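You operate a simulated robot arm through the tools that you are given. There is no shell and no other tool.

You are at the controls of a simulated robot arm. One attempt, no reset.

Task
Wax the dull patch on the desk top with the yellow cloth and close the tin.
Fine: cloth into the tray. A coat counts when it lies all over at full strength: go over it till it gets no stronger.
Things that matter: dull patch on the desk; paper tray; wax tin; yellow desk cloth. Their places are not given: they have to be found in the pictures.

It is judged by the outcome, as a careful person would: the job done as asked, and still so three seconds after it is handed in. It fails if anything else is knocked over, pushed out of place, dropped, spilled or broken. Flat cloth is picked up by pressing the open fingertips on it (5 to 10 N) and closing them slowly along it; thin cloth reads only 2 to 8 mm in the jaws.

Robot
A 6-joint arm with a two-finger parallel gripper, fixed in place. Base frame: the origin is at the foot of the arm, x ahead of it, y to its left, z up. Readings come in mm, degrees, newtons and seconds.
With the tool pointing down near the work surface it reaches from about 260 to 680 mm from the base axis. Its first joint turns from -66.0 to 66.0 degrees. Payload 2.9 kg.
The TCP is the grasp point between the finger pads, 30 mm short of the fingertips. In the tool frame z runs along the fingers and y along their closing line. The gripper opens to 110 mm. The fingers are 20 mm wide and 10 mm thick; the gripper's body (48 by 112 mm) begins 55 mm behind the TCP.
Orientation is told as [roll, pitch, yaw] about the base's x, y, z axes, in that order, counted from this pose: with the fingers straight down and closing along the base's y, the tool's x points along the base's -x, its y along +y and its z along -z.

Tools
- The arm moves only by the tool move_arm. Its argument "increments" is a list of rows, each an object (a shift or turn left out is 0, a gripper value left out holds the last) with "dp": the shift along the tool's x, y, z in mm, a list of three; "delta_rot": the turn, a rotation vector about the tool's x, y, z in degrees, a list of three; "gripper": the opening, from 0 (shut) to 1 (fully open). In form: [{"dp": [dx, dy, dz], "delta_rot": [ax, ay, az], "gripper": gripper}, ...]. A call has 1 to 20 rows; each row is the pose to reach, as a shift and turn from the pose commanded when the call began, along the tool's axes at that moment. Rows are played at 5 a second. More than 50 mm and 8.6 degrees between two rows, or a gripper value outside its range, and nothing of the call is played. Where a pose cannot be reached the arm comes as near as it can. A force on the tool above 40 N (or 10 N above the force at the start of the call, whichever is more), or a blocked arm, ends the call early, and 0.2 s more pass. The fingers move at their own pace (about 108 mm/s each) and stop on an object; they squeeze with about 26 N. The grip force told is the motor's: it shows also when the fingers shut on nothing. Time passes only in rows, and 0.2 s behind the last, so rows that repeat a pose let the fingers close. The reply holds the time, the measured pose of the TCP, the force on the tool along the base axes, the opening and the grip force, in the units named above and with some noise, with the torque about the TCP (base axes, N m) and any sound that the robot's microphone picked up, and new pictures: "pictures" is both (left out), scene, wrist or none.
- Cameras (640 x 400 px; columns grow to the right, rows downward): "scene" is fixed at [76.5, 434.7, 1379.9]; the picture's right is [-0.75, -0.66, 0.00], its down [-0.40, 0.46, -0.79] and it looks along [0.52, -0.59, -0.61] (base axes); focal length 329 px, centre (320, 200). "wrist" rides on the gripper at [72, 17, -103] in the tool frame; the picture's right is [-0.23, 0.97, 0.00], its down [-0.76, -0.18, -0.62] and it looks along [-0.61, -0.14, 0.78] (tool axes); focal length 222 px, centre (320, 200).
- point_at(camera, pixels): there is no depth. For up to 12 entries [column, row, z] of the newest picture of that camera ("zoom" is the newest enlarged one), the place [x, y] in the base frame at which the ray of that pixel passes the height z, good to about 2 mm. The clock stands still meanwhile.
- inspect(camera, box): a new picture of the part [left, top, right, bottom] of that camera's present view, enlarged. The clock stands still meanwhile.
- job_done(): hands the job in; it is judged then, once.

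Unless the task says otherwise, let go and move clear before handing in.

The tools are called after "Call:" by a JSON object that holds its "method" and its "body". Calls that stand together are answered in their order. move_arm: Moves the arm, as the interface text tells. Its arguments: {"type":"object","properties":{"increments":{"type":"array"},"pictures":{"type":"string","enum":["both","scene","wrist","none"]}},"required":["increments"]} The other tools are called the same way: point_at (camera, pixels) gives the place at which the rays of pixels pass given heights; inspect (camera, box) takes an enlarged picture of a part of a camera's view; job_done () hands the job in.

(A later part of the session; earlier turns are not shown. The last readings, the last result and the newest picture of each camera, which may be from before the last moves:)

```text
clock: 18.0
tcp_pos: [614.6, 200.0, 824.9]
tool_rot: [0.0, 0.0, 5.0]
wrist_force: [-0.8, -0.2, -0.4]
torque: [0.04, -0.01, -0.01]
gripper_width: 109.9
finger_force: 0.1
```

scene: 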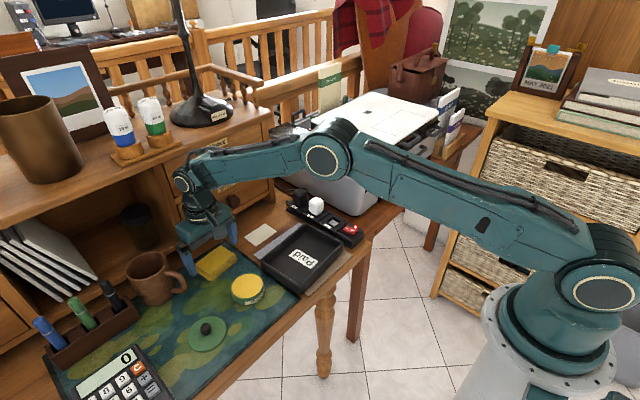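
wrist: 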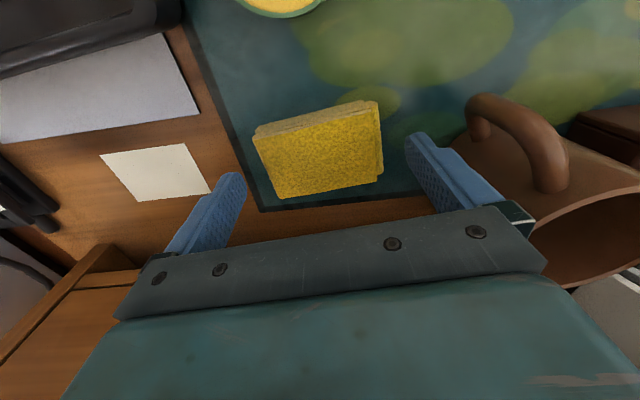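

The pad is aligned with the jaws. Before going lower I'll check how close the gripper body comes to the mug rim and handle.

Call:
{"method": "point_at", "body": {"camera": "scene", "pixels": [[157, 297, 763], [146, 267, 840], [146, 267, 860], [166.5, 267, 840], [166.5, 267, 860], [186, 278, 800], [186, 278, 820]]}}

Call:
{"method": "inspect", "body": {"camera": "scene", "box": [120, 190, 260, 310]}}

Call:
{"method": "point_at", "body": {"camera": "wrist", "pixels": [[468, 110, 800], [468, 110, 820], [535, 190, 820], [535, 190, 800], [530, 235, 850]]}}

```text
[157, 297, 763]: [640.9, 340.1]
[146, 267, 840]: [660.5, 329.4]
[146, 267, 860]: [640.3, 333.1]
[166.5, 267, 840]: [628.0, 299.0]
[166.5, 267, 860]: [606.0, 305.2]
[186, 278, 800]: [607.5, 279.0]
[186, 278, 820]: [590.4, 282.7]
```

```text
3.33 times, centred on (190, 250) of scene
```

zoom: 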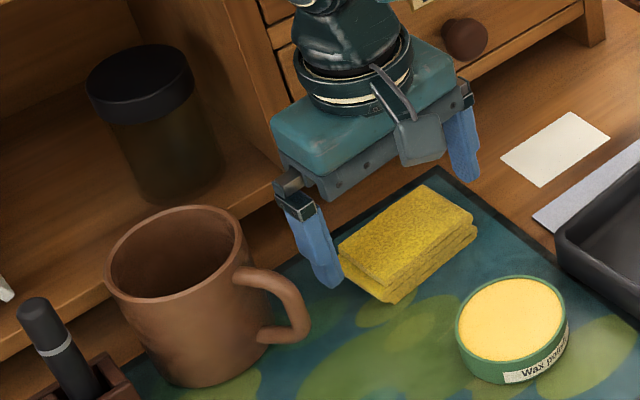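

```text
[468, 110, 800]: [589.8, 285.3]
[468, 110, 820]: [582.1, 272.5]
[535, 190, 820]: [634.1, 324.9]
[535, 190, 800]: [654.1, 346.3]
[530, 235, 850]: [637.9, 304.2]
```

The mug rim starts at y≈294 and its handle tip is near (597,281), so there is about 14 mm of clearance. I'll descend to fingertips at z≈772, slightly narrowing the jaws.

Call:
{"method": "move_arm", "body": {"increments": [{"dp": [0, 0, 6], "gripper": 0.95}, {"dp": [0, 0, 12], "gripper": 0.92}, {"dp": [0, 0, 18], "gripper": 0.9}, {"dp": [0, 0, 22], "gripper": 0.9}, {"dp": [0, 0, 22], "gripper": 0.9}]}}

```text
clock: 19.2
tcp_pos: [615.1, 199.5, 800.8]
tool_rot: [0.0, 0.0, 5.0]
wrist_force: [0.0, 0.3, -0.4]
torque: [-0.01, 0.02, -0.01]
gripper_width: 98.8
finger_force: 0.0
```

scene: 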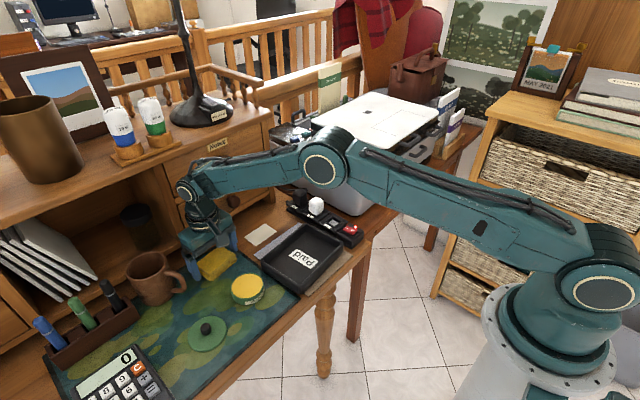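
wrist: 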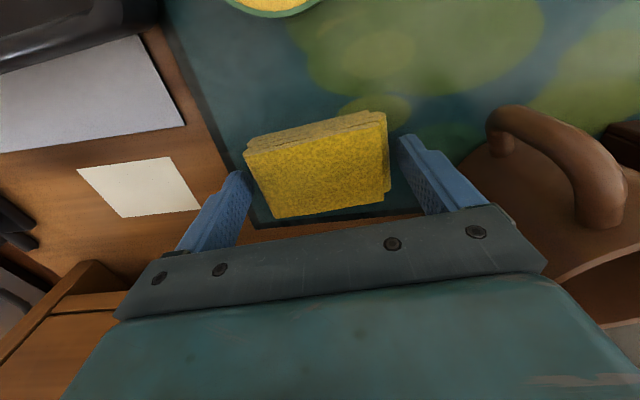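

The fingers now straddle the pad's ends with tips at about z 771. I'll close slowly.

Call:
{"method": "move_arm", "body": {"increments": [{"dp": [0, 0, 0], "gripper": 0.8}, {"dp": [0, 0, 0], "gripper": 0.74}, {"dp": [0, 0, 0], "gripper": 0.7}, {"dp": [0, 0, 0], "gripper": 0.66}, {"dp": [0, 0, 0], "gripper": 0.62}]}}

```text
clock: 20.4
tcp_pos: [613.9, 199.7, 801.0]
tool_rot: [-0.1, -0.1, 5.0]
wrist_force: [-0.6, -1.2, -0.3]
torque: [-0.01, -0.01, -0.03]
gripper_width: 78.8
finger_force: 25.8
```

scene: 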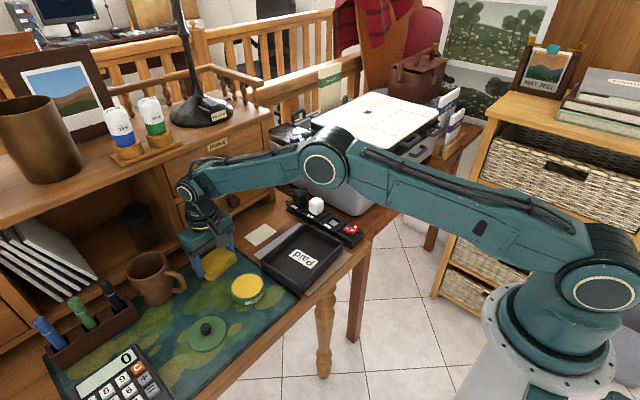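
wrist: 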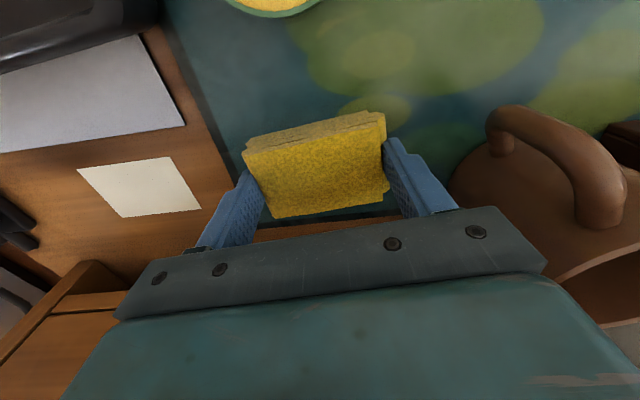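

The pad is held firmly at 78.8 mm with 26 N. I'll lift a little and look at how it hangs.

Call:
{"method": "move_arm", "body": {"increments": [{"dp": [0, 0, -5], "gripper": 0.6}, {"dp": [0, 0, -15], "gripper": 0.6}, {"dp": [0, 0, -30], "gripper": 0.6}, {"dp": [0, 0, -45], "gripper": 0.6}]}}

Call:
{"method": "inspect", "body": {"camera": "scene", "box": [160, 190, 280, 300]}}

```text
clock: 21.4
tcp_pos: [614.9, 199.5, 847.5]
tool_rot: [0.1, 0.0, 5.0]
wrist_force: [-0.6, -1.2, -0.5]
torque: [0.03, 0.01, 0.05]
gripper_width: 78.7
finger_force: 26.3
```

scene: 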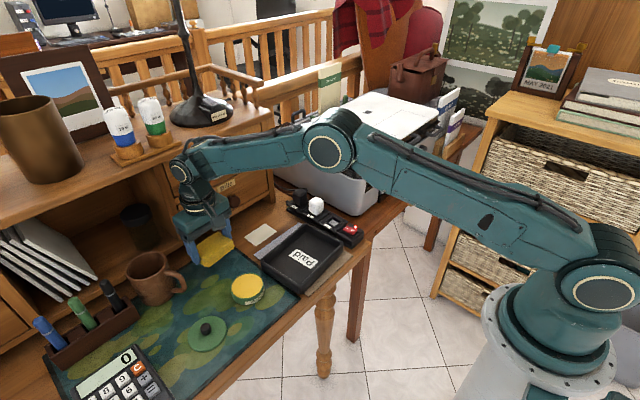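
wrist: 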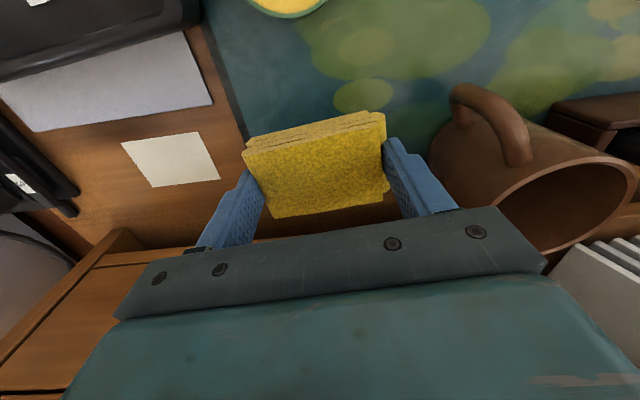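

```text
3.64 times, centred on (220, 245) of scene
```

zoom: 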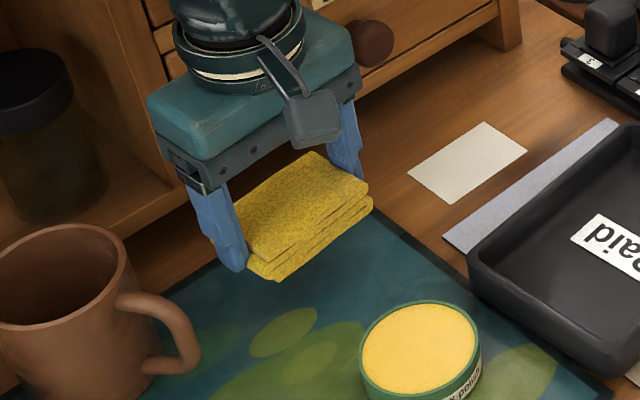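

The pad hangs level as one block, its underside about 36 mm below the TCP. I'll look closely at the wax level relative to the tin rim before dabbing.

Call:
{"method": "inspect", "body": {"camera": "scene", "box": [225, 265, 270, 310]}}

Call:
{"method": "inspect", "body": {"camera": "wrist", "box": [230, 0, 350, 60]}}

```text
8.89 times, centred on (248, 288) of scene
```

zoom: 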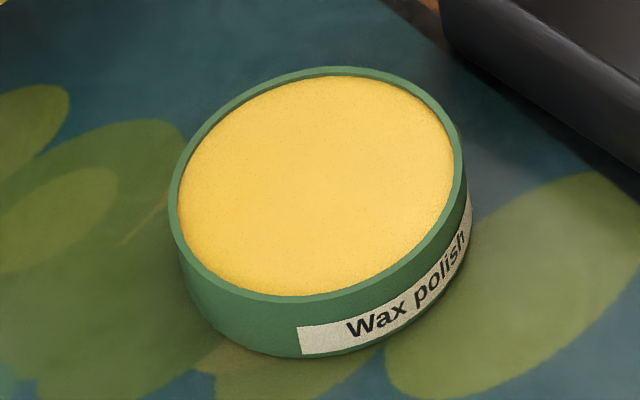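

```text
5.33 times, centred on (290, 30) of wrist
```

zoom: 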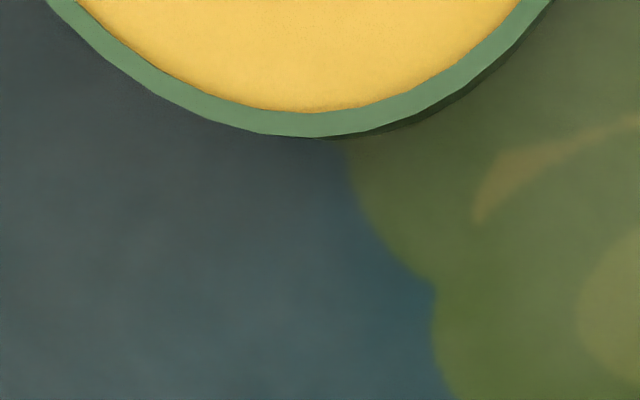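

The wax sits 2–3 mm below a 74 mm rim, and the 79 mm pad would bridge it, so I'll dab with the pad tilted to dip one end. First I'll carry it above the tin and square it up to yaw 0.

Call:
{"method": "move_arm", "body": {"increments": [{"dp": [0, 0, -20], "delta_rot": [0, 0, 2], "gripper": 0.6}, {"dp": [38, 7, -22], "delta_rot": [0, 0, 5], "gripper": 0.6}, {"dp": [76, 14, -22], "delta_rot": [0, 0, 5], "gripper": 0.6}, {"dp": [114.6, 21.6, -22], "delta_rot": [0, 0, 5], "gripper": 0.6}, {"dp": [114.6, 21.6, -22], "delta_rot": [0, 0, 5], "gripper": 0.6}]}}

```text
clock: 22.6
tcp_pos: [499.4, 212.3, 869.3]
tool_rot: [0.1, 0.0, 0.0]
wrist_force: [0.3, -0.5, -1.1]
torque: [0.01, 0.02, -0.01]
gripper_width: 78.9
finger_force: 26.3
```

scene: 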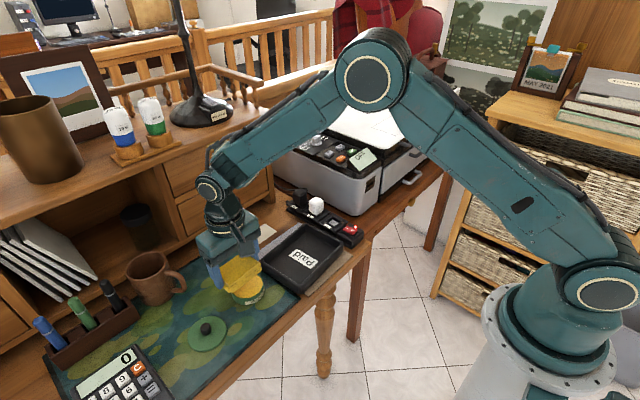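
wrist: 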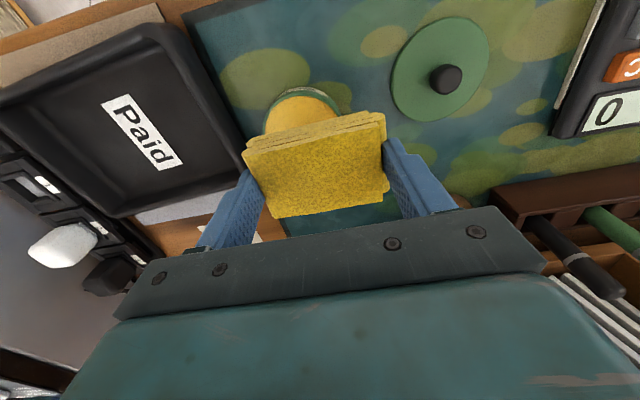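

The pad is above the tin. I'll tilt its tray-side end down 12° and lower it to just above the rim.

Call:
{"method": "move_arm", "body": {"increments": [{"dp": [0, -1, 8], "delta_rot": [-6, 0, 0], "gripper": 0.6}, {"dp": [0, -1, 18], "delta_rot": [-12, 0, 0], "gripper": 0.6}, {"dp": [0, -1, 28], "delta_rot": [-12, 0, 0], "gripper": 0.6}, {"dp": [0, -1, 34], "delta_rot": [-12, 0, 0], "gripper": 0.6}, {"dp": [0, -1, 34], "delta_rot": [-12, 0, 0], "gripper": 0.6}]}}

Call:
{"method": "inspect", "body": {"camera": "scene", "box": [190, 220, 300, 320]}}

```text
clock: 23.8
tcp_pos: [498.8, 209.5, 835.2]
tool_rot: [12.0, 0.0, 0.0]
wrist_force: [-0.4, 0.2, 0.7]
torque: [0.0, 0.0, 0.02]
gripper_width: 78.6
finger_force: 26.1
```

scene: 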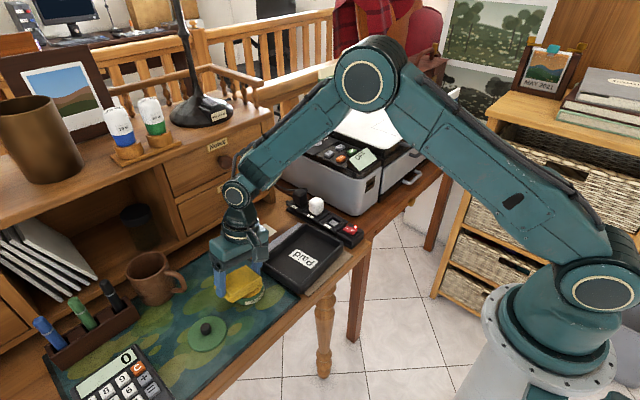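
wrist: 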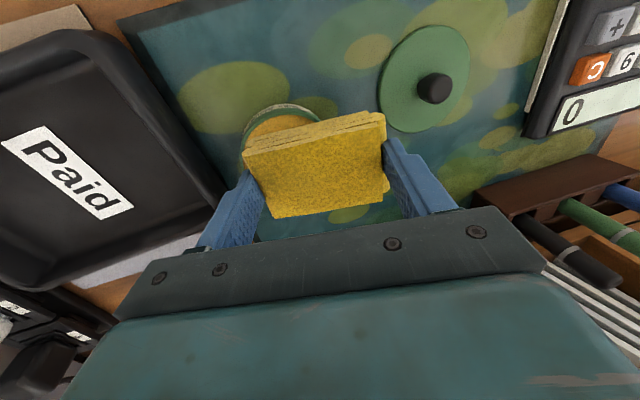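

```text
4.00 times, centred on (245, 270) of scene
```

zoom: 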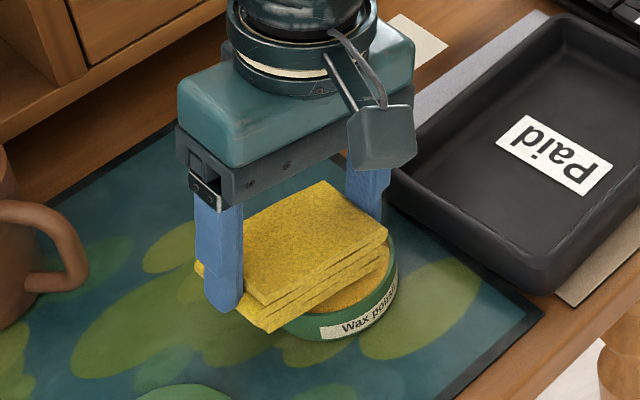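

The tilted pad's low end is over the wax. I'll lower straight down in small steps until it presses lightly on the wax.

Call:
{"method": "move_arm", "body": {"increments": [{"dp": [0, -0.6, 2.9], "gripper": 0.6}, {"dp": [0, -1.25, 5.9], "gripper": 0.6}, {"dp": [0, -1.66, 7.8], "gripper": 0.6}, {"dp": [0, -1.66, 7.8], "gripper": 0.6}], "pictures": "none"}}

```text
clock: 24.8
tcp_pos: [499.5, 212.6, 829.4]
tool_rot: [12.1, -0.2, 0.1]
wrist_force: [0.4, 4.7, 26.8]
torque: [-0.67, 0.07, 0.0]
gripper_width: 79.4
finger_force: 25.5
```

Contact came at TCP z≈829 with 27 N, more than needed. I'll ease up 2 mm and look.

Call:
{"method": "move_arm", "body": {"increments": [{"dp": [0, 0.4, -1.5], "gripper": 0.6}, {"dp": [0, 0.4, -1.5], "gripper": 0.6}]}}

Call:
{"method": "inspect", "body": {"camera": "scene", "box": [210, 240, 290, 315]}}

Call:
{"method": "inspect", "body": {"camera": "wrist", "box": [210, 80, 410, 230]}}

```text
clock: 25.4
tcp_pos: [499.8, 211.1, 827.6]
tool_rot: [12.0, -0.1, 0.0]
wrist_force: [6.7, 5.8, 17.4]
torque: [-0.34, -0.4, 0.22]
gripper_width: 79.7
finger_force: 26.3
```

scene: 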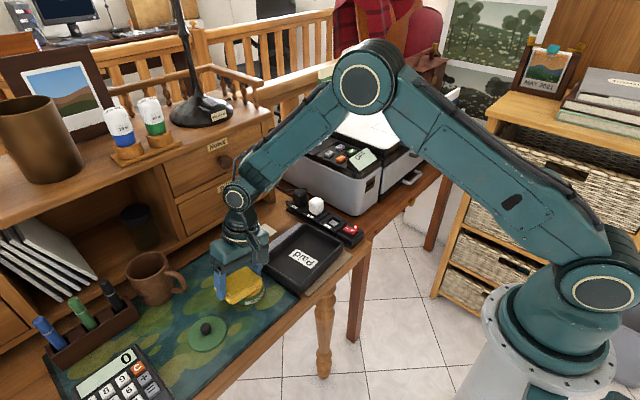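
wrist: 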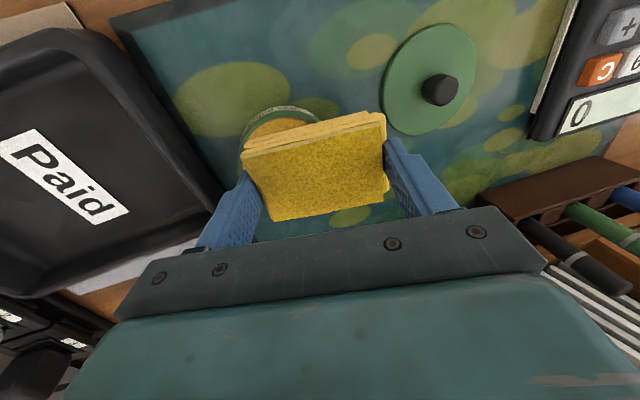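

```text
5.33 times, centred on (250, 278) of scene
```

zoom: 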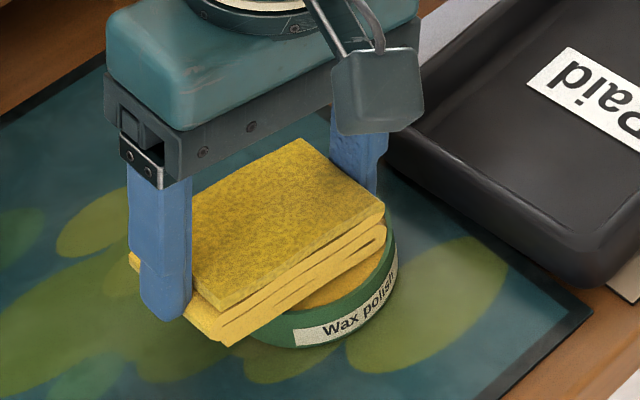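

```text
2.67 times, centred on (310, 155) of wrist
```

zoom: 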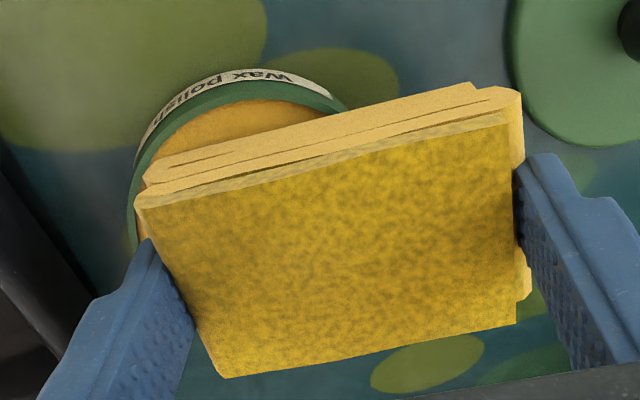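

The pad's lower layers have changed to the pale wax colour, so it has picked up wax. I'll lift straight up and level it.

Call:
{"method": "move_arm", "body": {"increments": [{"dp": [0, 1, -4.9], "gripper": 0.6}, {"dp": [0, 3.1, -14.7], "gripper": 0.6}, {"dp": [0, 6.2, -29.3], "gripper": 0.6}, {"dp": [0, 8.3, -39.1], "delta_rot": [6, 0, 0], "gripper": 0.6}, {"dp": [0, 8.3, -39.1], "delta_rot": [12, 0, 0], "gripper": 0.6}, {"dp": [0, 8.3, -39.1], "delta_rot": [12, 0, 0], "gripper": 0.6}]}}

Call:
{"method": "inspect", "body": {"camera": "scene", "box": [190, 220, 300, 320]}}

Call:
{"method": "inspect", "body": {"camera": "wrist", "box": [210, 60, 410, 230]}}

```text
clock: 26.8
tcp_pos: [498.9, 209.4, 868.0]
tool_rot: [-0.2, 0.1, 0.0]
wrist_force: [0.1, -0.8, -0.8]
torque: [0.0, 0.02, -0.01]
gripper_width: 79.5
finger_force: 26.2
```

scene: 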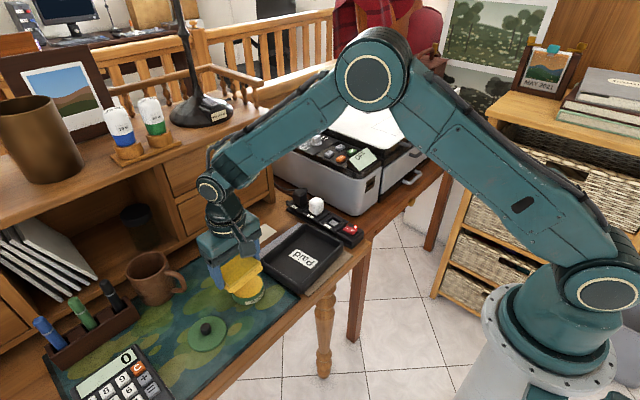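
wrist: 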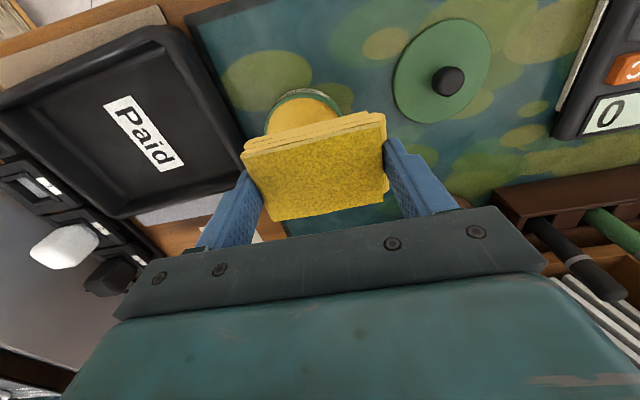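

```text
4.00 times, centred on (245, 270) of scene
```

zoom: 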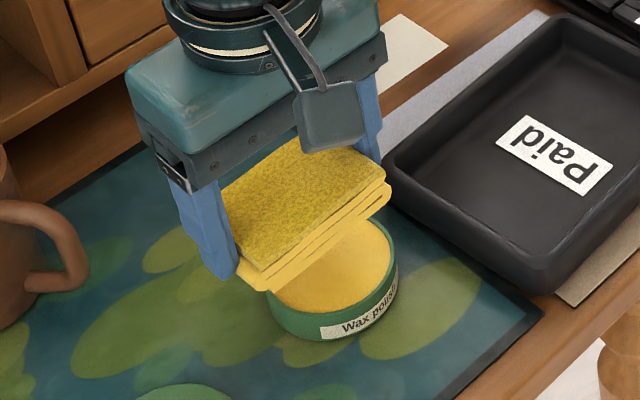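

```text
2.35 times, centred on (310, 145) of wrist
```

zoom: 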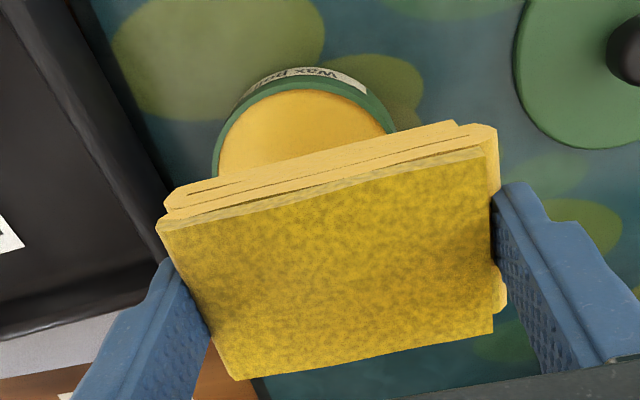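

The tin hasn't moved and the pad's underside carries wax. I'll carry the pad over the dull patch, centre about (622,56).

Call:
{"method": "move_arm", "body": {"increments": [{"dp": [-24, -31, -4], "gripper": 0.6}, {"dp": [-49, -61, -4], "gripper": 0.6}, {"dp": [-74, -92, -4], "gripper": 0.6}, {"dp": [-99, -122, -4], "gripper": 0.6}, {"dp": [-123, -153.4, 0], "gripper": 0.6}, {"dp": [-123, -153.4, 28], "gripper": 0.6}, {"dp": [-123, -153.4, 48], "gripper": 0.6}, {"dp": [-123, -153.4, 48], "gripper": 0.6}]}}

Call:
{"method": "inspect", "body": {"camera": "scene", "box": [200, 180, 330, 280]}}

```text
clock: 28.6
tcp_pos: [621.3, 56.7, 820.0]
tool_rot: [0.0, 0.0, 0.0]
wrist_force: [0.1, 0.0, 1.3]
torque: [-0.01, -0.02, 0.02]
gripper_width: 79.3
finger_force: 25.8
```

scene: 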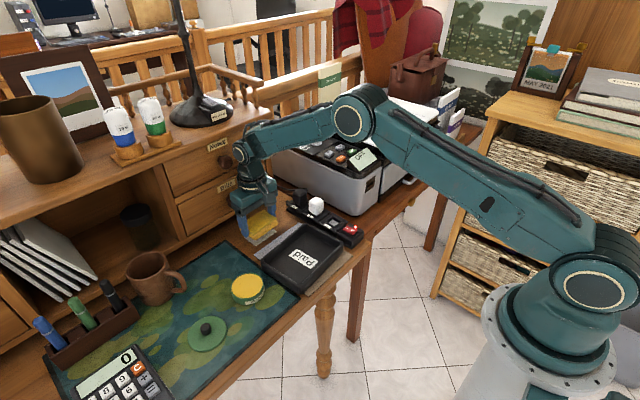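
wrist: 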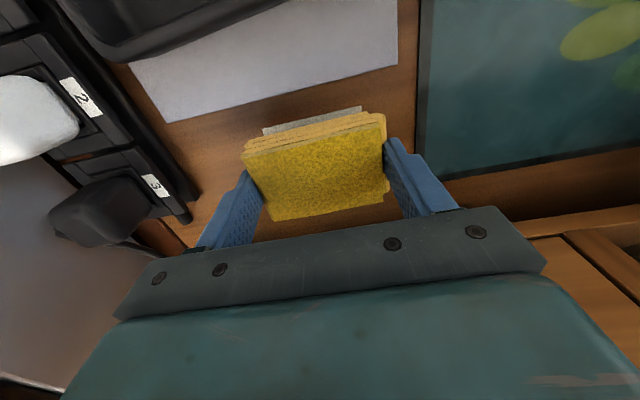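

```text
4.00 times, centred on (265, 230) of scene
```

zoom: 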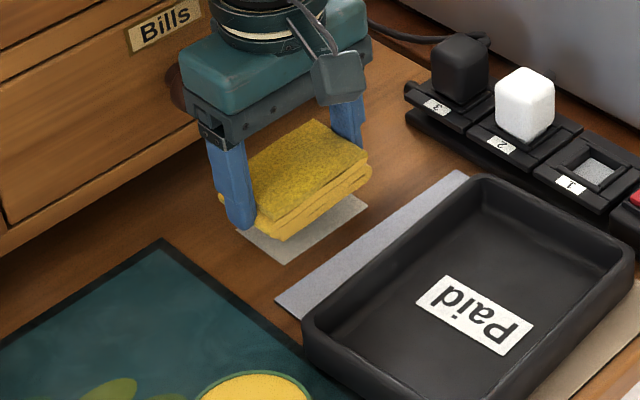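

The pad is above the patch, clear of the drawer knob. I'll lower it onto the patch until a light contact force shows.

Call:
{"method": "move_arm", "body": {"increments": [{"dp": [0, 0, 8], "gripper": 0.6}, {"dp": [0, 0, 13], "gripper": 0.6}, {"dp": [0, 0, 16], "gripper": 0.6}, {"dp": [0, 0, 18], "gripper": 0.6}], "pictures": "none"}}

```text
clock: 29.6
tcp_pos: [621.9, 56.5, 802.7]
tool_rot: [0.0, 0.0, 0.0]
wrist_force: [1.4, -0.1, -0.4]
torque: [0.02, -0.01, 0.02]
gripper_width: 79.2
finger_force: 25.8
```

Call:
{"method": "move_arm", "body": {"increments": [{"dp": [0, 0, 1.5], "gripper": 0.6}, {"dp": [0, 0, 3], "gripper": 0.6}], "pictures": "none"}}

```text
clock: 30.2
tcp_pos: [622.2, 56.9, 799.4]
tool_rot: [0.0, -0.2, 0.1]
wrist_force: [-0.4, -0.2, -0.8]
torque: [0.02, 0.0, -0.02]
gripper_width: 79.3
finger_force: 26.2
```

Call:
{"method": "move_arm", "body": {"increments": [{"dp": [0, 0, 1], "gripper": 0.6}, {"dp": [0, 0, 2], "gripper": 0.6}], "pictures": "none"}}

```text
clock: 30.8
tcp_pos: [622.9, 56.3, 798.8]
tool_rot: [0.0, -0.1, 0.0]
wrist_force: [-2.2, -0.4, 8.0]
torque: [0.25, 0.03, 0.13]
gripper_width: 78.9
finger_force: 25.9
```

Light contact of 8 N is established. I'll rub with short strokes in x and y, keeping clear of the grey sheet and the mat.

Call:
{"method": "move_arm", "body": {"increments": [{"dp": [5, 0, 0], "gripper": 0.6}, {"dp": [10, 0, 0], "gripper": 0.6}, {"dp": [5, 0, 0], "gripper": 0.6}, {"dp": [0, 0, 0], "gripper": 0.6}, {"dp": [-5, 0, 0], "gripper": 0.6}, {"dp": [-10, 0, 0], "gripper": 0.6}, {"dp": [-5, 0, 0], "gripper": 0.6}, {"dp": [0, 0, 0], "gripper": 0.6}]}}

Call:
{"method": "inspect", "body": {"camera": "scene", "box": [200, 180, 330, 280]}}

```text
clock: 32.1
tcp_pos: [624.6, 56.3, 797.9]
tool_rot: [-0.1, 0.7, 0.3]
wrist_force: [-21.4, -1.3, 11.8]
torque: [0.36, -1.96, 0.23]
gripper_width: 78.6
finger_force: 26.1
stopped in row 6: the force on the tool passed its limit at 52 N (the readings are from after the stop); the commanded pose is now the measured one
```

scene: 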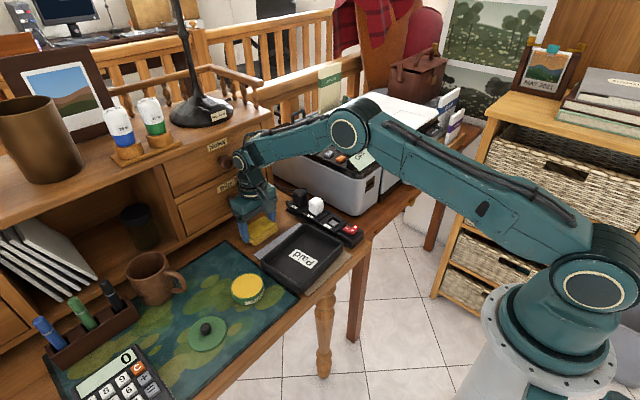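
wrist: 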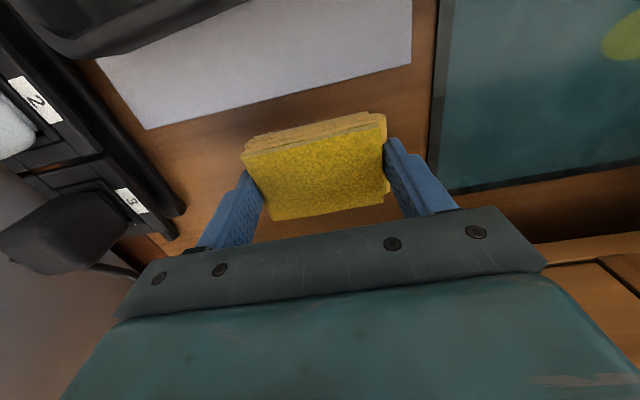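

```text
4.00 times, centred on (265, 230) of scene
```

zoom: 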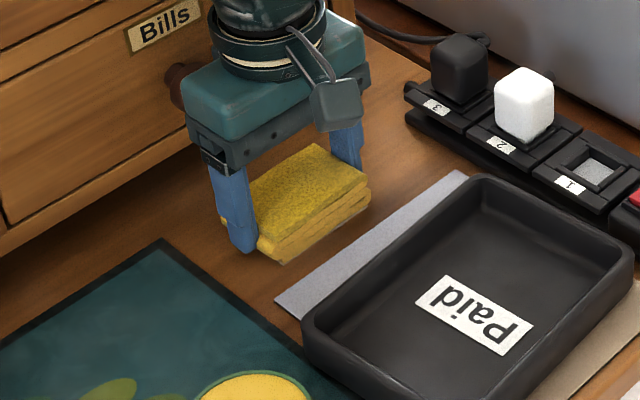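

The stop came from something at about z 890 on the far side — the gripper body touched the drawer knob (Fx −21 N, 90 mm above the TCP). I'll back off in −x, lift, and look at both patch and knob.

Call:
{"method": "move_arm", "body": {"increments": [{"dp": [3, 0, 0], "gripper": 0.6}, {"dp": [8, 0, -4], "gripper": 0.6}, {"dp": [20, 0, -25], "gripper": 0.6}, {"dp": [50, 0, -50], "gripper": 0.6}, {"dp": [90, 0, -70], "gripper": 0.6}, {"dp": [120, 0, -100], "gripper": 0.6}, {"dp": [120, 0, -100], "gripper": 0.6}]}}

Call:
{"method": "inspect", "body": {"camera": "scene", "box": [200, 140, 340, 260]}}

```text
clock: 33.7
tcp_pos: [506.9, 57.0, 897.6]
tool_rot: [0.1, 0.5, 0.1]
wrist_force: [-0.8, -0.2, -0.2]
torque: [0.0, -0.01, 0.02]
gripper_width: 78.9
finger_force: 26.3
```

scene: 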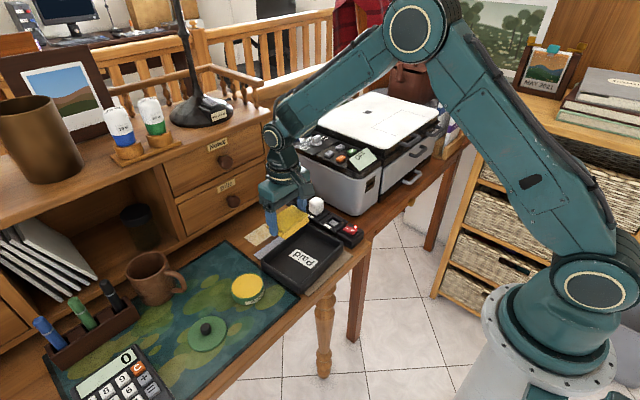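
wrist: 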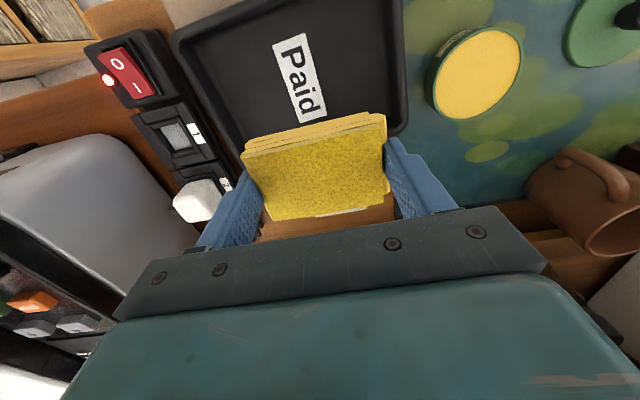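

```text
3.33 times, centred on (270, 200) of scene
```

zoom: 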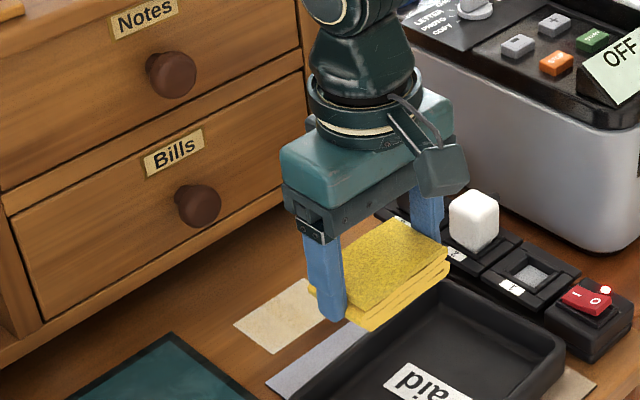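

The patch now shows a mottled, partly waxed finish, so it is indeed the dull patch. I'll work out where the drawer front and its knob are from the scene view.

Call:
{"method": "point_at", "body": {"camera": "scene", "pixels": [[174, 251, 763], [259.5, 201.5, 763], [234, 201.5, 820], [234, 201.5, 840], [234, 201.5, 860], [234, 201.5, 880], [211.5, 296.5, 763]]}}

Call:
{"method": "inspect", "body": {"camera": "scene", "box": [235, 210, 295, 255]}}

Call:
{"method": "inspect", "body": {"camera": "scene", "box": [180, 140, 280, 220]}}

```text
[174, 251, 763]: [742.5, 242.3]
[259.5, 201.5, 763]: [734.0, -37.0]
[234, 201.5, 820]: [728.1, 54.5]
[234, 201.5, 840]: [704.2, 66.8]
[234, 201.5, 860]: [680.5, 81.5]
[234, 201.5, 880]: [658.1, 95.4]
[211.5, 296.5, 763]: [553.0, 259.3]
```

```text
8.89 times, centred on (265, 232) of scene
```

zoom: 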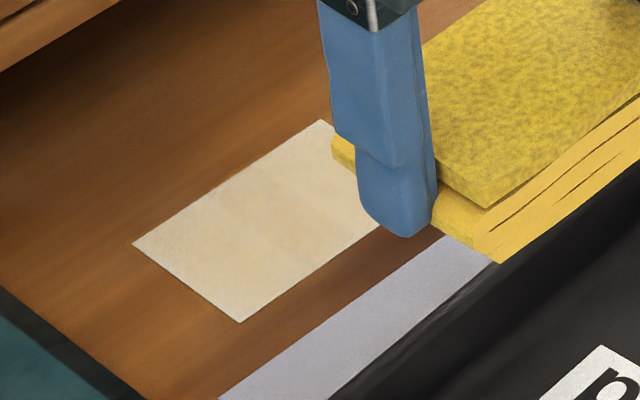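

```text
5.00 times, centred on (230, 180) of scene
```

zoom: 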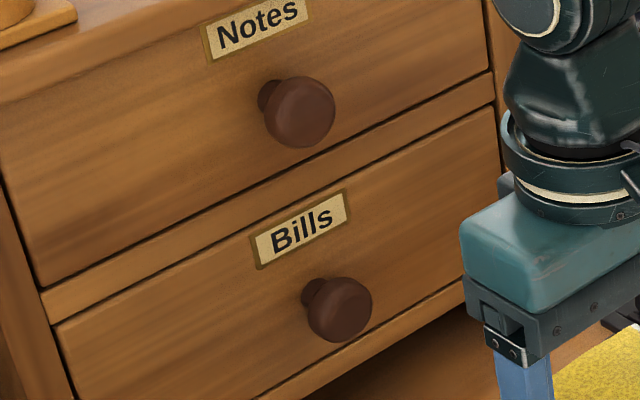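

The cabinet front is at x≈695 and its lower knob tip at about (656,87,868), so at yaw 0 the TCP must stay at x ≤ 627. The patch shows faint mottling, so the coat has started. I'll go back over it, straightening the small pitch error.

Call:
{"method": "move_arm", "body": {"increments": [{"dp": [-35, -1, 10], "delta_rot": [0, -0.5, 0], "gripper": 0.6}, {"dp": [-70, -1, 30], "delta_rot": [0, -0.5, 0], "gripper": 0.6}, {"dp": [-100, -1, 60], "delta_rot": [0, -0.5, 0], "gripper": 0.6}, {"dp": [-111, -1, 85], "delta_rot": [0, -0.5, 0], "gripper": 0.6}, {"dp": [-111, -1, 94], "delta_rot": [0, -0.5, 0], "gripper": 0.6}, {"dp": [-111, -1, 94], "delta_rot": [0, -0.5, 0], "gripper": 0.6}], "pictures": "none"}}

```text
clock: 35.1
tcp_pos: [615.7, 56.2, 802.3]
tool_rot: [0.0, -0.1, 0.1]
wrist_force: [0.5, 0.5, -0.8]
torque: [0.01, 0.02, 0.03]
gripper_width: 78.8
finger_force: 25.8
```

Now at (616,56,802), still free. I'll press down about 5 mm to make contact.

Call:
{"method": "move_arm", "body": {"increments": [{"dp": [0, 0, 3], "gripper": 0.6}, {"dp": [0, 0, 5], "gripper": 0.6}], "pictures": "none"}}

```text
clock: 35.7
tcp_pos: [617.7, 55.7, 798.2]
tool_rot: [0.0, -0.1, 0.1]
wrist_force: [0.0, -0.6, -0.6]
torque: [0.03, 0.03, -0.01]
gripper_width: 79.1
finger_force: 26.8
```

Call:
{"method": "move_arm", "body": {"increments": [{"dp": [0, 0, 1], "gripper": 0.6}, {"dp": [0, 0, 1.5], "gripper": 0.6}], "pictures": "none"}}

```text
clock: 36.3
tcp_pos: [619.3, 56.3, 797.1]
tool_rot: [0.1, 0.0, 0.2]
wrist_force: [-1.6, 0.0, 5.1]
torque: [0.19, 0.0, 0.07]
gripper_width: 78.6
finger_force: 25.6
```

Light 5 N contact. Now I'll rub in a zigzag over the patch, staying short of the knob.

Call:
{"method": "move_arm", "body": {"increments": [{"dp": [4, 4, 0.3], "gripper": 0.6}, {"dp": [8, 8, 0.3], "gripper": 0.6}, {"dp": [4, 8, 0.3], "gripper": 0.6}, {"dp": [0, 8, 0.3], "gripper": 0.6}, {"dp": [-4, 8, 0.3], "gripper": 0.6}, {"dp": [-7, 8, 0.3], "gripper": 0.6}, {"dp": [-7, 3, 0.3], "gripper": 0.6}, {"dp": [-3, 0, 0.3], "gripper": 0.6}, {"dp": [1, 0, 0.3], "gripper": 0.6}, {"dp": [5, 0, 0.3], "gripper": 0.6}, {"dp": [8, -3, 0.3], "gripper": 0.6}, {"dp": [8, -8, 0.3], "gripper": 0.6}, {"dp": [4, -8, 0.3], "gripper": 0.6}, {"dp": [0, -8, 0.3], "gripper": 0.6}, {"dp": [-4, -8, 0.3], "gripper": 0.6}, {"dp": [-7, -8, 0.3], "gripper": 0.6}, {"dp": [-7, -3, 0.3], "gripper": 0.6}, {"dp": [-3, 0, 0.3], "gripper": 0.6}, {"dp": [0, 0, 0.3], "gripper": 0.6}]}}

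```text
clock: 40.3
tcp_pos: [618.2, 55.9, 795.5]
tool_rot: [-0.1, 0.1, 0.1]
wrist_force: [1.5, -1.0, 4.7]
torque: [0.19, -0.1, -0.1]
gripper_width: 78.9
finger_force: 25.8
```

scene: 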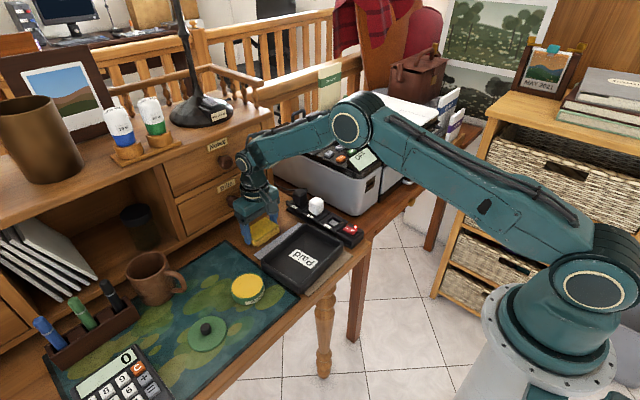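
wrist: 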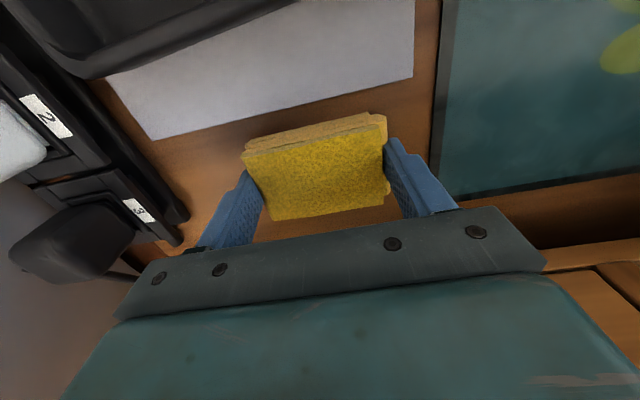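

The pass went well at about 5 N. I'll do another pass with long strokes in y, slightly firmer.

Call:
{"method": "move_arm", "body": {"increments": [{"dp": [7, 0, 0.5], "gripper": 0.6}, {"dp": [7, 6, 0.5], "gripper": 0.6}, {"dp": [7, 12, 0.5], "gripper": 0.6}, {"dp": [3, 12, 0.5], "gripper": 0.6}, {"dp": [3, 6, 0.5], "gripper": 0.6}, {"dp": [3, 0, 0.5], "gripper": 0.6}, {"dp": [3, -6, 0.5], "gripper": 0.6}, {"dp": [3, -12, 0.5], "gripper": 0.6}, {"dp": [-2, -12, 0.5], "gripper": 0.6}, {"dp": [-2, -6, 0.5], "gripper": 0.6}, {"dp": [-2, 0, 0.5], "gripper": 0.6}, {"dp": [-2, 6, 0.5], "gripper": 0.6}, {"dp": [-2, 12, 0.5], "gripper": 0.6}, {"dp": [-7, 12, 0.5], "gripper": 0.6}, {"dp": [-7, 6, 0.5], "gripper": 0.6}, {"dp": [-7, 0, 0.5], "gripper": 0.6}, {"dp": [-7, -6, 0.5], "gripper": 0.6}, {"dp": [-7, -12, 0.5], "gripper": 0.6}, {"dp": [-3, -6, 0.5], "gripper": 0.6}, {"dp": [0, 0, 0.3], "gripper": 0.6}], "pictures": "none"}}

```text
clock: 44.5
tcp_pos: [617.4, 55.0, 795.3]
tool_rot: [-0.1, 0.0, 0.0]
wrist_force: [1.0, -3.8, 7.7]
torque: [-0.05, -0.08, -0.07]
gripper_width: 79.0
finger_force: 26.4
```

The rubbing is steady at about 8 N. I'll lift and move back to look at the coat.

Call:
{"method": "move_arm", "body": {"increments": [{"dp": [2, 0, -4], "gripper": 0.6}, {"dp": [10, 0, -20], "gripper": 0.6}, {"dp": [30, 0, -50], "gripper": 0.6}, {"dp": [65, 0, -75], "gripper": 0.6}, {"dp": [100, 0, -100], "gripper": 0.6}, {"dp": [140, 0, -110], "gripper": 0.6}, {"dp": [140, 0, -110], "gripper": 0.6}]}}

Call:
{"method": "inspect", "body": {"camera": "scene", "box": [235, 210, 295, 255]}}

Call:
{"method": "inspect", "body": {"camera": "wrist", "box": [230, 120, 430, 240]}}

```text
clock: 46.1
tcp_pos: [477.8, 55.9, 906.5]
tool_rot: [0.0, 0.0, 0.1]
wrist_force: [0.3, -0.6, 0.2]
torque: [-0.01, 0.01, 0.02]
gripper_width: 78.7
finger_force: 25.8
```

scene: 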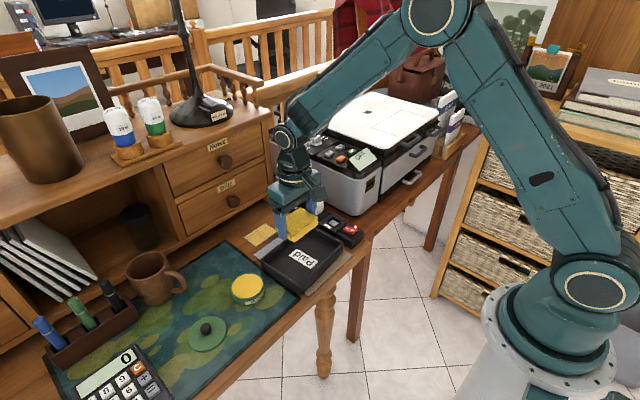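
wrist: 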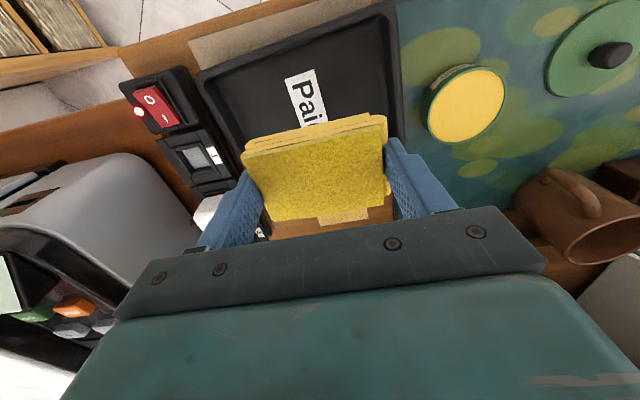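

```text
8.89 times, centred on (265, 232) of scene
```

zoom: 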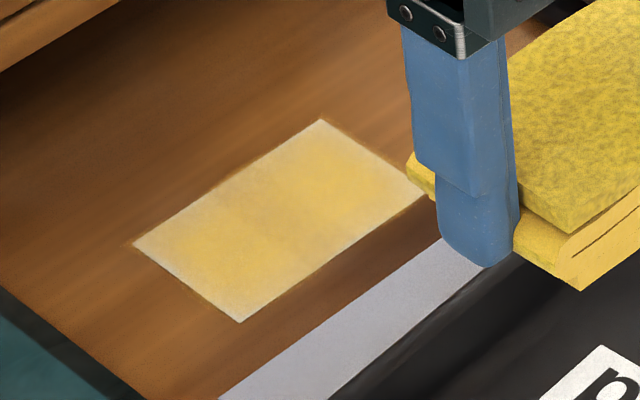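

```text
3.20 times, centred on (330, 180) of wrist
```

zoom: 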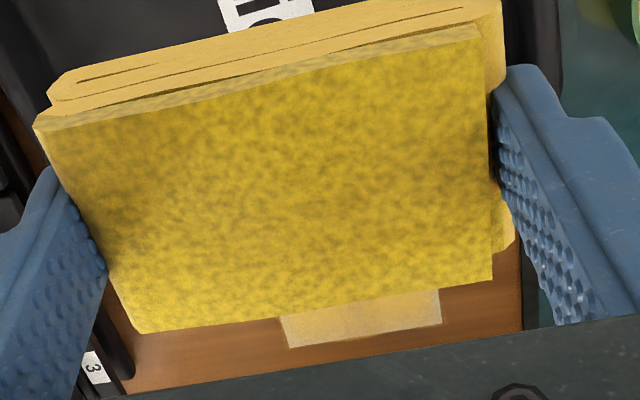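

The coat is building as a golden film, but it is thinner along the edges and in a diagonal band. Wider strokes are needed, so I'll check clearance to the power strip before extending towards −y.

Call:
{"method": "point_at", "body": {"camera": "scene", "pixels": [[286.3, 208.9, 763], [286.3, 208.9, 775], [288, 214, 763], [310, 227, 763], [303, 195, 800], [226.5, 240, 763], [260, 265, 763]]}}

```text
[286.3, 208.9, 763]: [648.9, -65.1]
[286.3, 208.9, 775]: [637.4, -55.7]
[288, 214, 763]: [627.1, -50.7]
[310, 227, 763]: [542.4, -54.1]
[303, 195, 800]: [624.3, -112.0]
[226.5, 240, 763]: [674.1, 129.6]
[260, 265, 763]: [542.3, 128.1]
```

Clearance is ample (strip edge at y≈−50, mat edge at y≈129). I'll return to the patch and press again.

Call:
{"method": "move_arm", "body": {"increments": [{"dp": [-45, 0, 10], "gripper": 0.6}, {"dp": [-85, 0, 30], "gripper": 0.6}, {"dp": [-120, 0, 55], "gripper": 0.6}, {"dp": [-138, 0, 90], "gripper": 0.6}, {"dp": [-140, 0, 106], "gripper": 0.6}, {"dp": [-140, 0, 109.5], "gripper": 0.6}, {"dp": [-140, 0, 109.5], "gripper": 0.6}], "pictures": "none"}}

```text
clock: 47.7
tcp_pos: [618.1, 55.7, 796.5]
tool_rot: [0.1, 0.0, 0.1]
wrist_force: [-0.6, 0.3, -0.7]
torque: [0.0, 0.0, 0.04]
gripper_width: 78.8
finger_force: 25.6
```

The pad now needs a lower TCP for the same force, so it has slid up 2–3 mm in the fingers. I'll rest it on the patch and regrip a little higher, and 6 mm toward the near side for better reach under the knob.

Call:
{"method": "move_arm", "body": {"increments": [{"dp": [0, 0, 0.7], "gripper": 0.6}, {"dp": [0, 0, 1.3], "gripper": 0.6}], "pictures": "none"}}

```text
clock: 48.3
tcp_pos: [618.1, 56.8, 796.3]
tool_rot: [0.0, 0.0, 0.1]
wrist_force: [-2.3, -0.8, 5.4]
torque: [-0.02, 0.12, 0.0]
gripper_width: 78.9
finger_force: 26.2
```

In contact at 5 N. Now I'll open the jaws a little and look at the pad resting on the patch.

Call:
{"method": "move_arm", "body": {"increments": [{"dp": [0, 0, 0], "gripper": 0.76}, {"dp": [0, 0, 0], "gripper": 0.82}, {"dp": [0, 0, 0], "gripper": 0.85}, {"dp": [0, 0, 0], "gripper": 0.85}]}}

Call:
{"method": "inspect", "body": {"camera": "scene", "box": [210, 190, 310, 270]}}

Call:
{"method": "inspect", "body": {"camera": "wrist", "box": [210, 90, 430, 240]}}

```text
clock: 49.3
tcp_pos: [617.6, 56.2, 795.3]
tool_rot: [0.0, 0.0, 0.2]
wrist_force: [0.0, 0.4, -0.2]
torque: [0.01, -0.04, -0.02]
gripper_width: 93.5
finger_force: 0.1
```

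scene: 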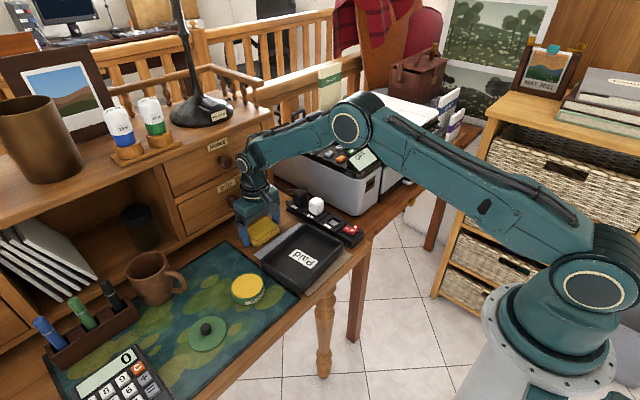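
wrist: 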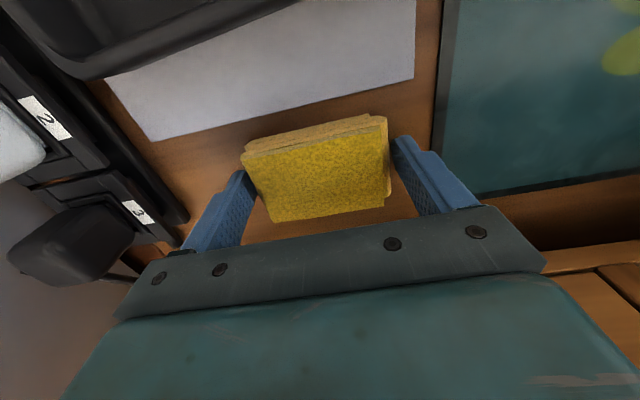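

```text
5.00 times, centred on (260, 230) of scene
```

zoom: 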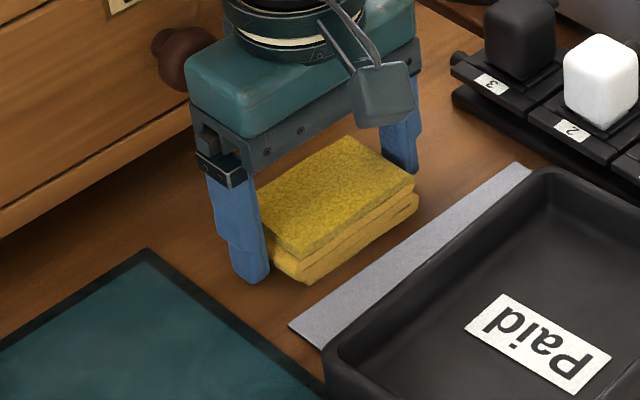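

```text
2.67 times, centred on (320, 165) of wrist
```

zoom: 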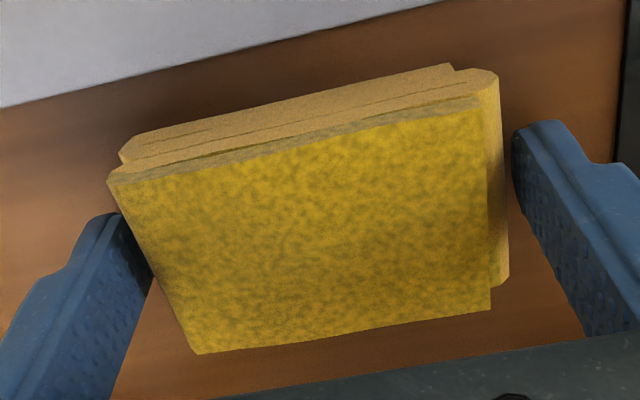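

The pad sits flat on the patch. I'll rise 8 mm, shift 6 mm toward the near side and regrip.

Call:
{"method": "move_arm", "body": {"increments": [{"dp": [3, 0, -4], "gripper": 0.85}, {"dp": [6, 0, -8], "gripper": 0.85}, {"dp": [6, 0, -8], "gripper": 0.78}, {"dp": [6, 0, -8], "gripper": 0.72}, {"dp": [6, 0, -8], "gripper": 0.66}, {"dp": [6, 0, -8], "gripper": 0.6}, {"dp": [6, 0, -8], "gripper": 0.6}], "pictures": "wrist"}}

```text
clock: 50.9
tcp_pos: [611.8, 55.9, 804.0]
tool_rot: [-0.1, 0.0, 0.1]
wrist_force: [0.1, 0.3, -0.2]
torque: [0.03, 0.02, -0.02]
gripper_width: 78.8
finger_force: 26.6
```

wrist: 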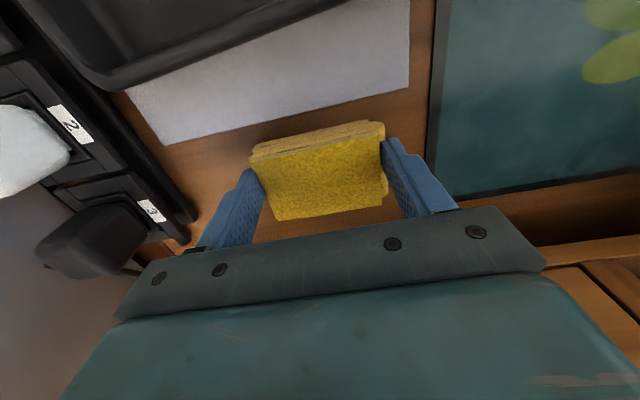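

The pad is regripped at 78.8 mm, now centred 6 mm beyond the TCP. I'll press lightly and rub with wider strokes to reach the edges.

Call:
{"method": "move_arm", "body": {"increments": [{"dp": [0, 0, 0.8], "gripper": 0.6}, {"dp": [0, 0, 1.2], "gripper": 0.6}], "pictures": "none"}}

```text
clock: 51.5
tcp_pos: [612.2, 55.5, 801.9]
tool_rot: [0.0, 0.0, 0.1]
wrist_force: [-5.1, 1.1, 13.3]
torque: [-0.01, 0.21, 0.01]
gripper_width: 78.7
finger_force: 25.9
```

13 N is a bit firm; I'll ease 0.5 mm and start the wider strokes.

Call:
{"method": "move_arm", "body": {"increments": [{"dp": [3, 0, -0.4], "gripper": 0.6}, {"dp": [6, 6, -0.4], "gripper": 0.6}, {"dp": [6, 12, -0.4], "gripper": 0.6}, {"dp": [6, 18, -0.4], "gripper": 0.6}, {"dp": [2, 18, -0.4], "gripper": 0.6}, {"dp": [2, 9, -0.4], "gripper": 0.6}, {"dp": [2, 0, -0.4], "gripper": 0.6}, {"dp": [2, -9, -0.4], "gripper": 0.6}, {"dp": [2, -18, -0.4], "gripper": 0.6}, {"dp": [-3, -18, -0.4], "gripper": 0.6}, {"dp": [-3, -9, -0.4], "gripper": 0.6}, {"dp": [-3, 0, -0.4], "gripper": 0.6}, {"dp": [-3, 9, -0.4], "gripper": 0.6}, {"dp": [-3, 18, -0.4], "gripper": 0.6}, {"dp": [-8, 18, -0.4], "gripper": 0.6}, {"dp": [-8, 9, -0.4], "gripper": 0.6}, {"dp": [-8, 0, -0.4], "gripper": 0.6}, {"dp": [-8, -9, -0.4], "gripper": 0.6}, {"dp": [-8, -18, -0.4], "gripper": 0.6}], "pictures": "none"}}

```text
clock: 55.5
tcp_pos: [620.6, 37.6, 803.2]
tool_rot: [0.1, -0.1, 0.2]
wrist_force: [-0.6, 6.8, 13.8]
torque: [0.29, -0.04, 0.0]
gripper_width: 78.7
finger_force: 25.4
```

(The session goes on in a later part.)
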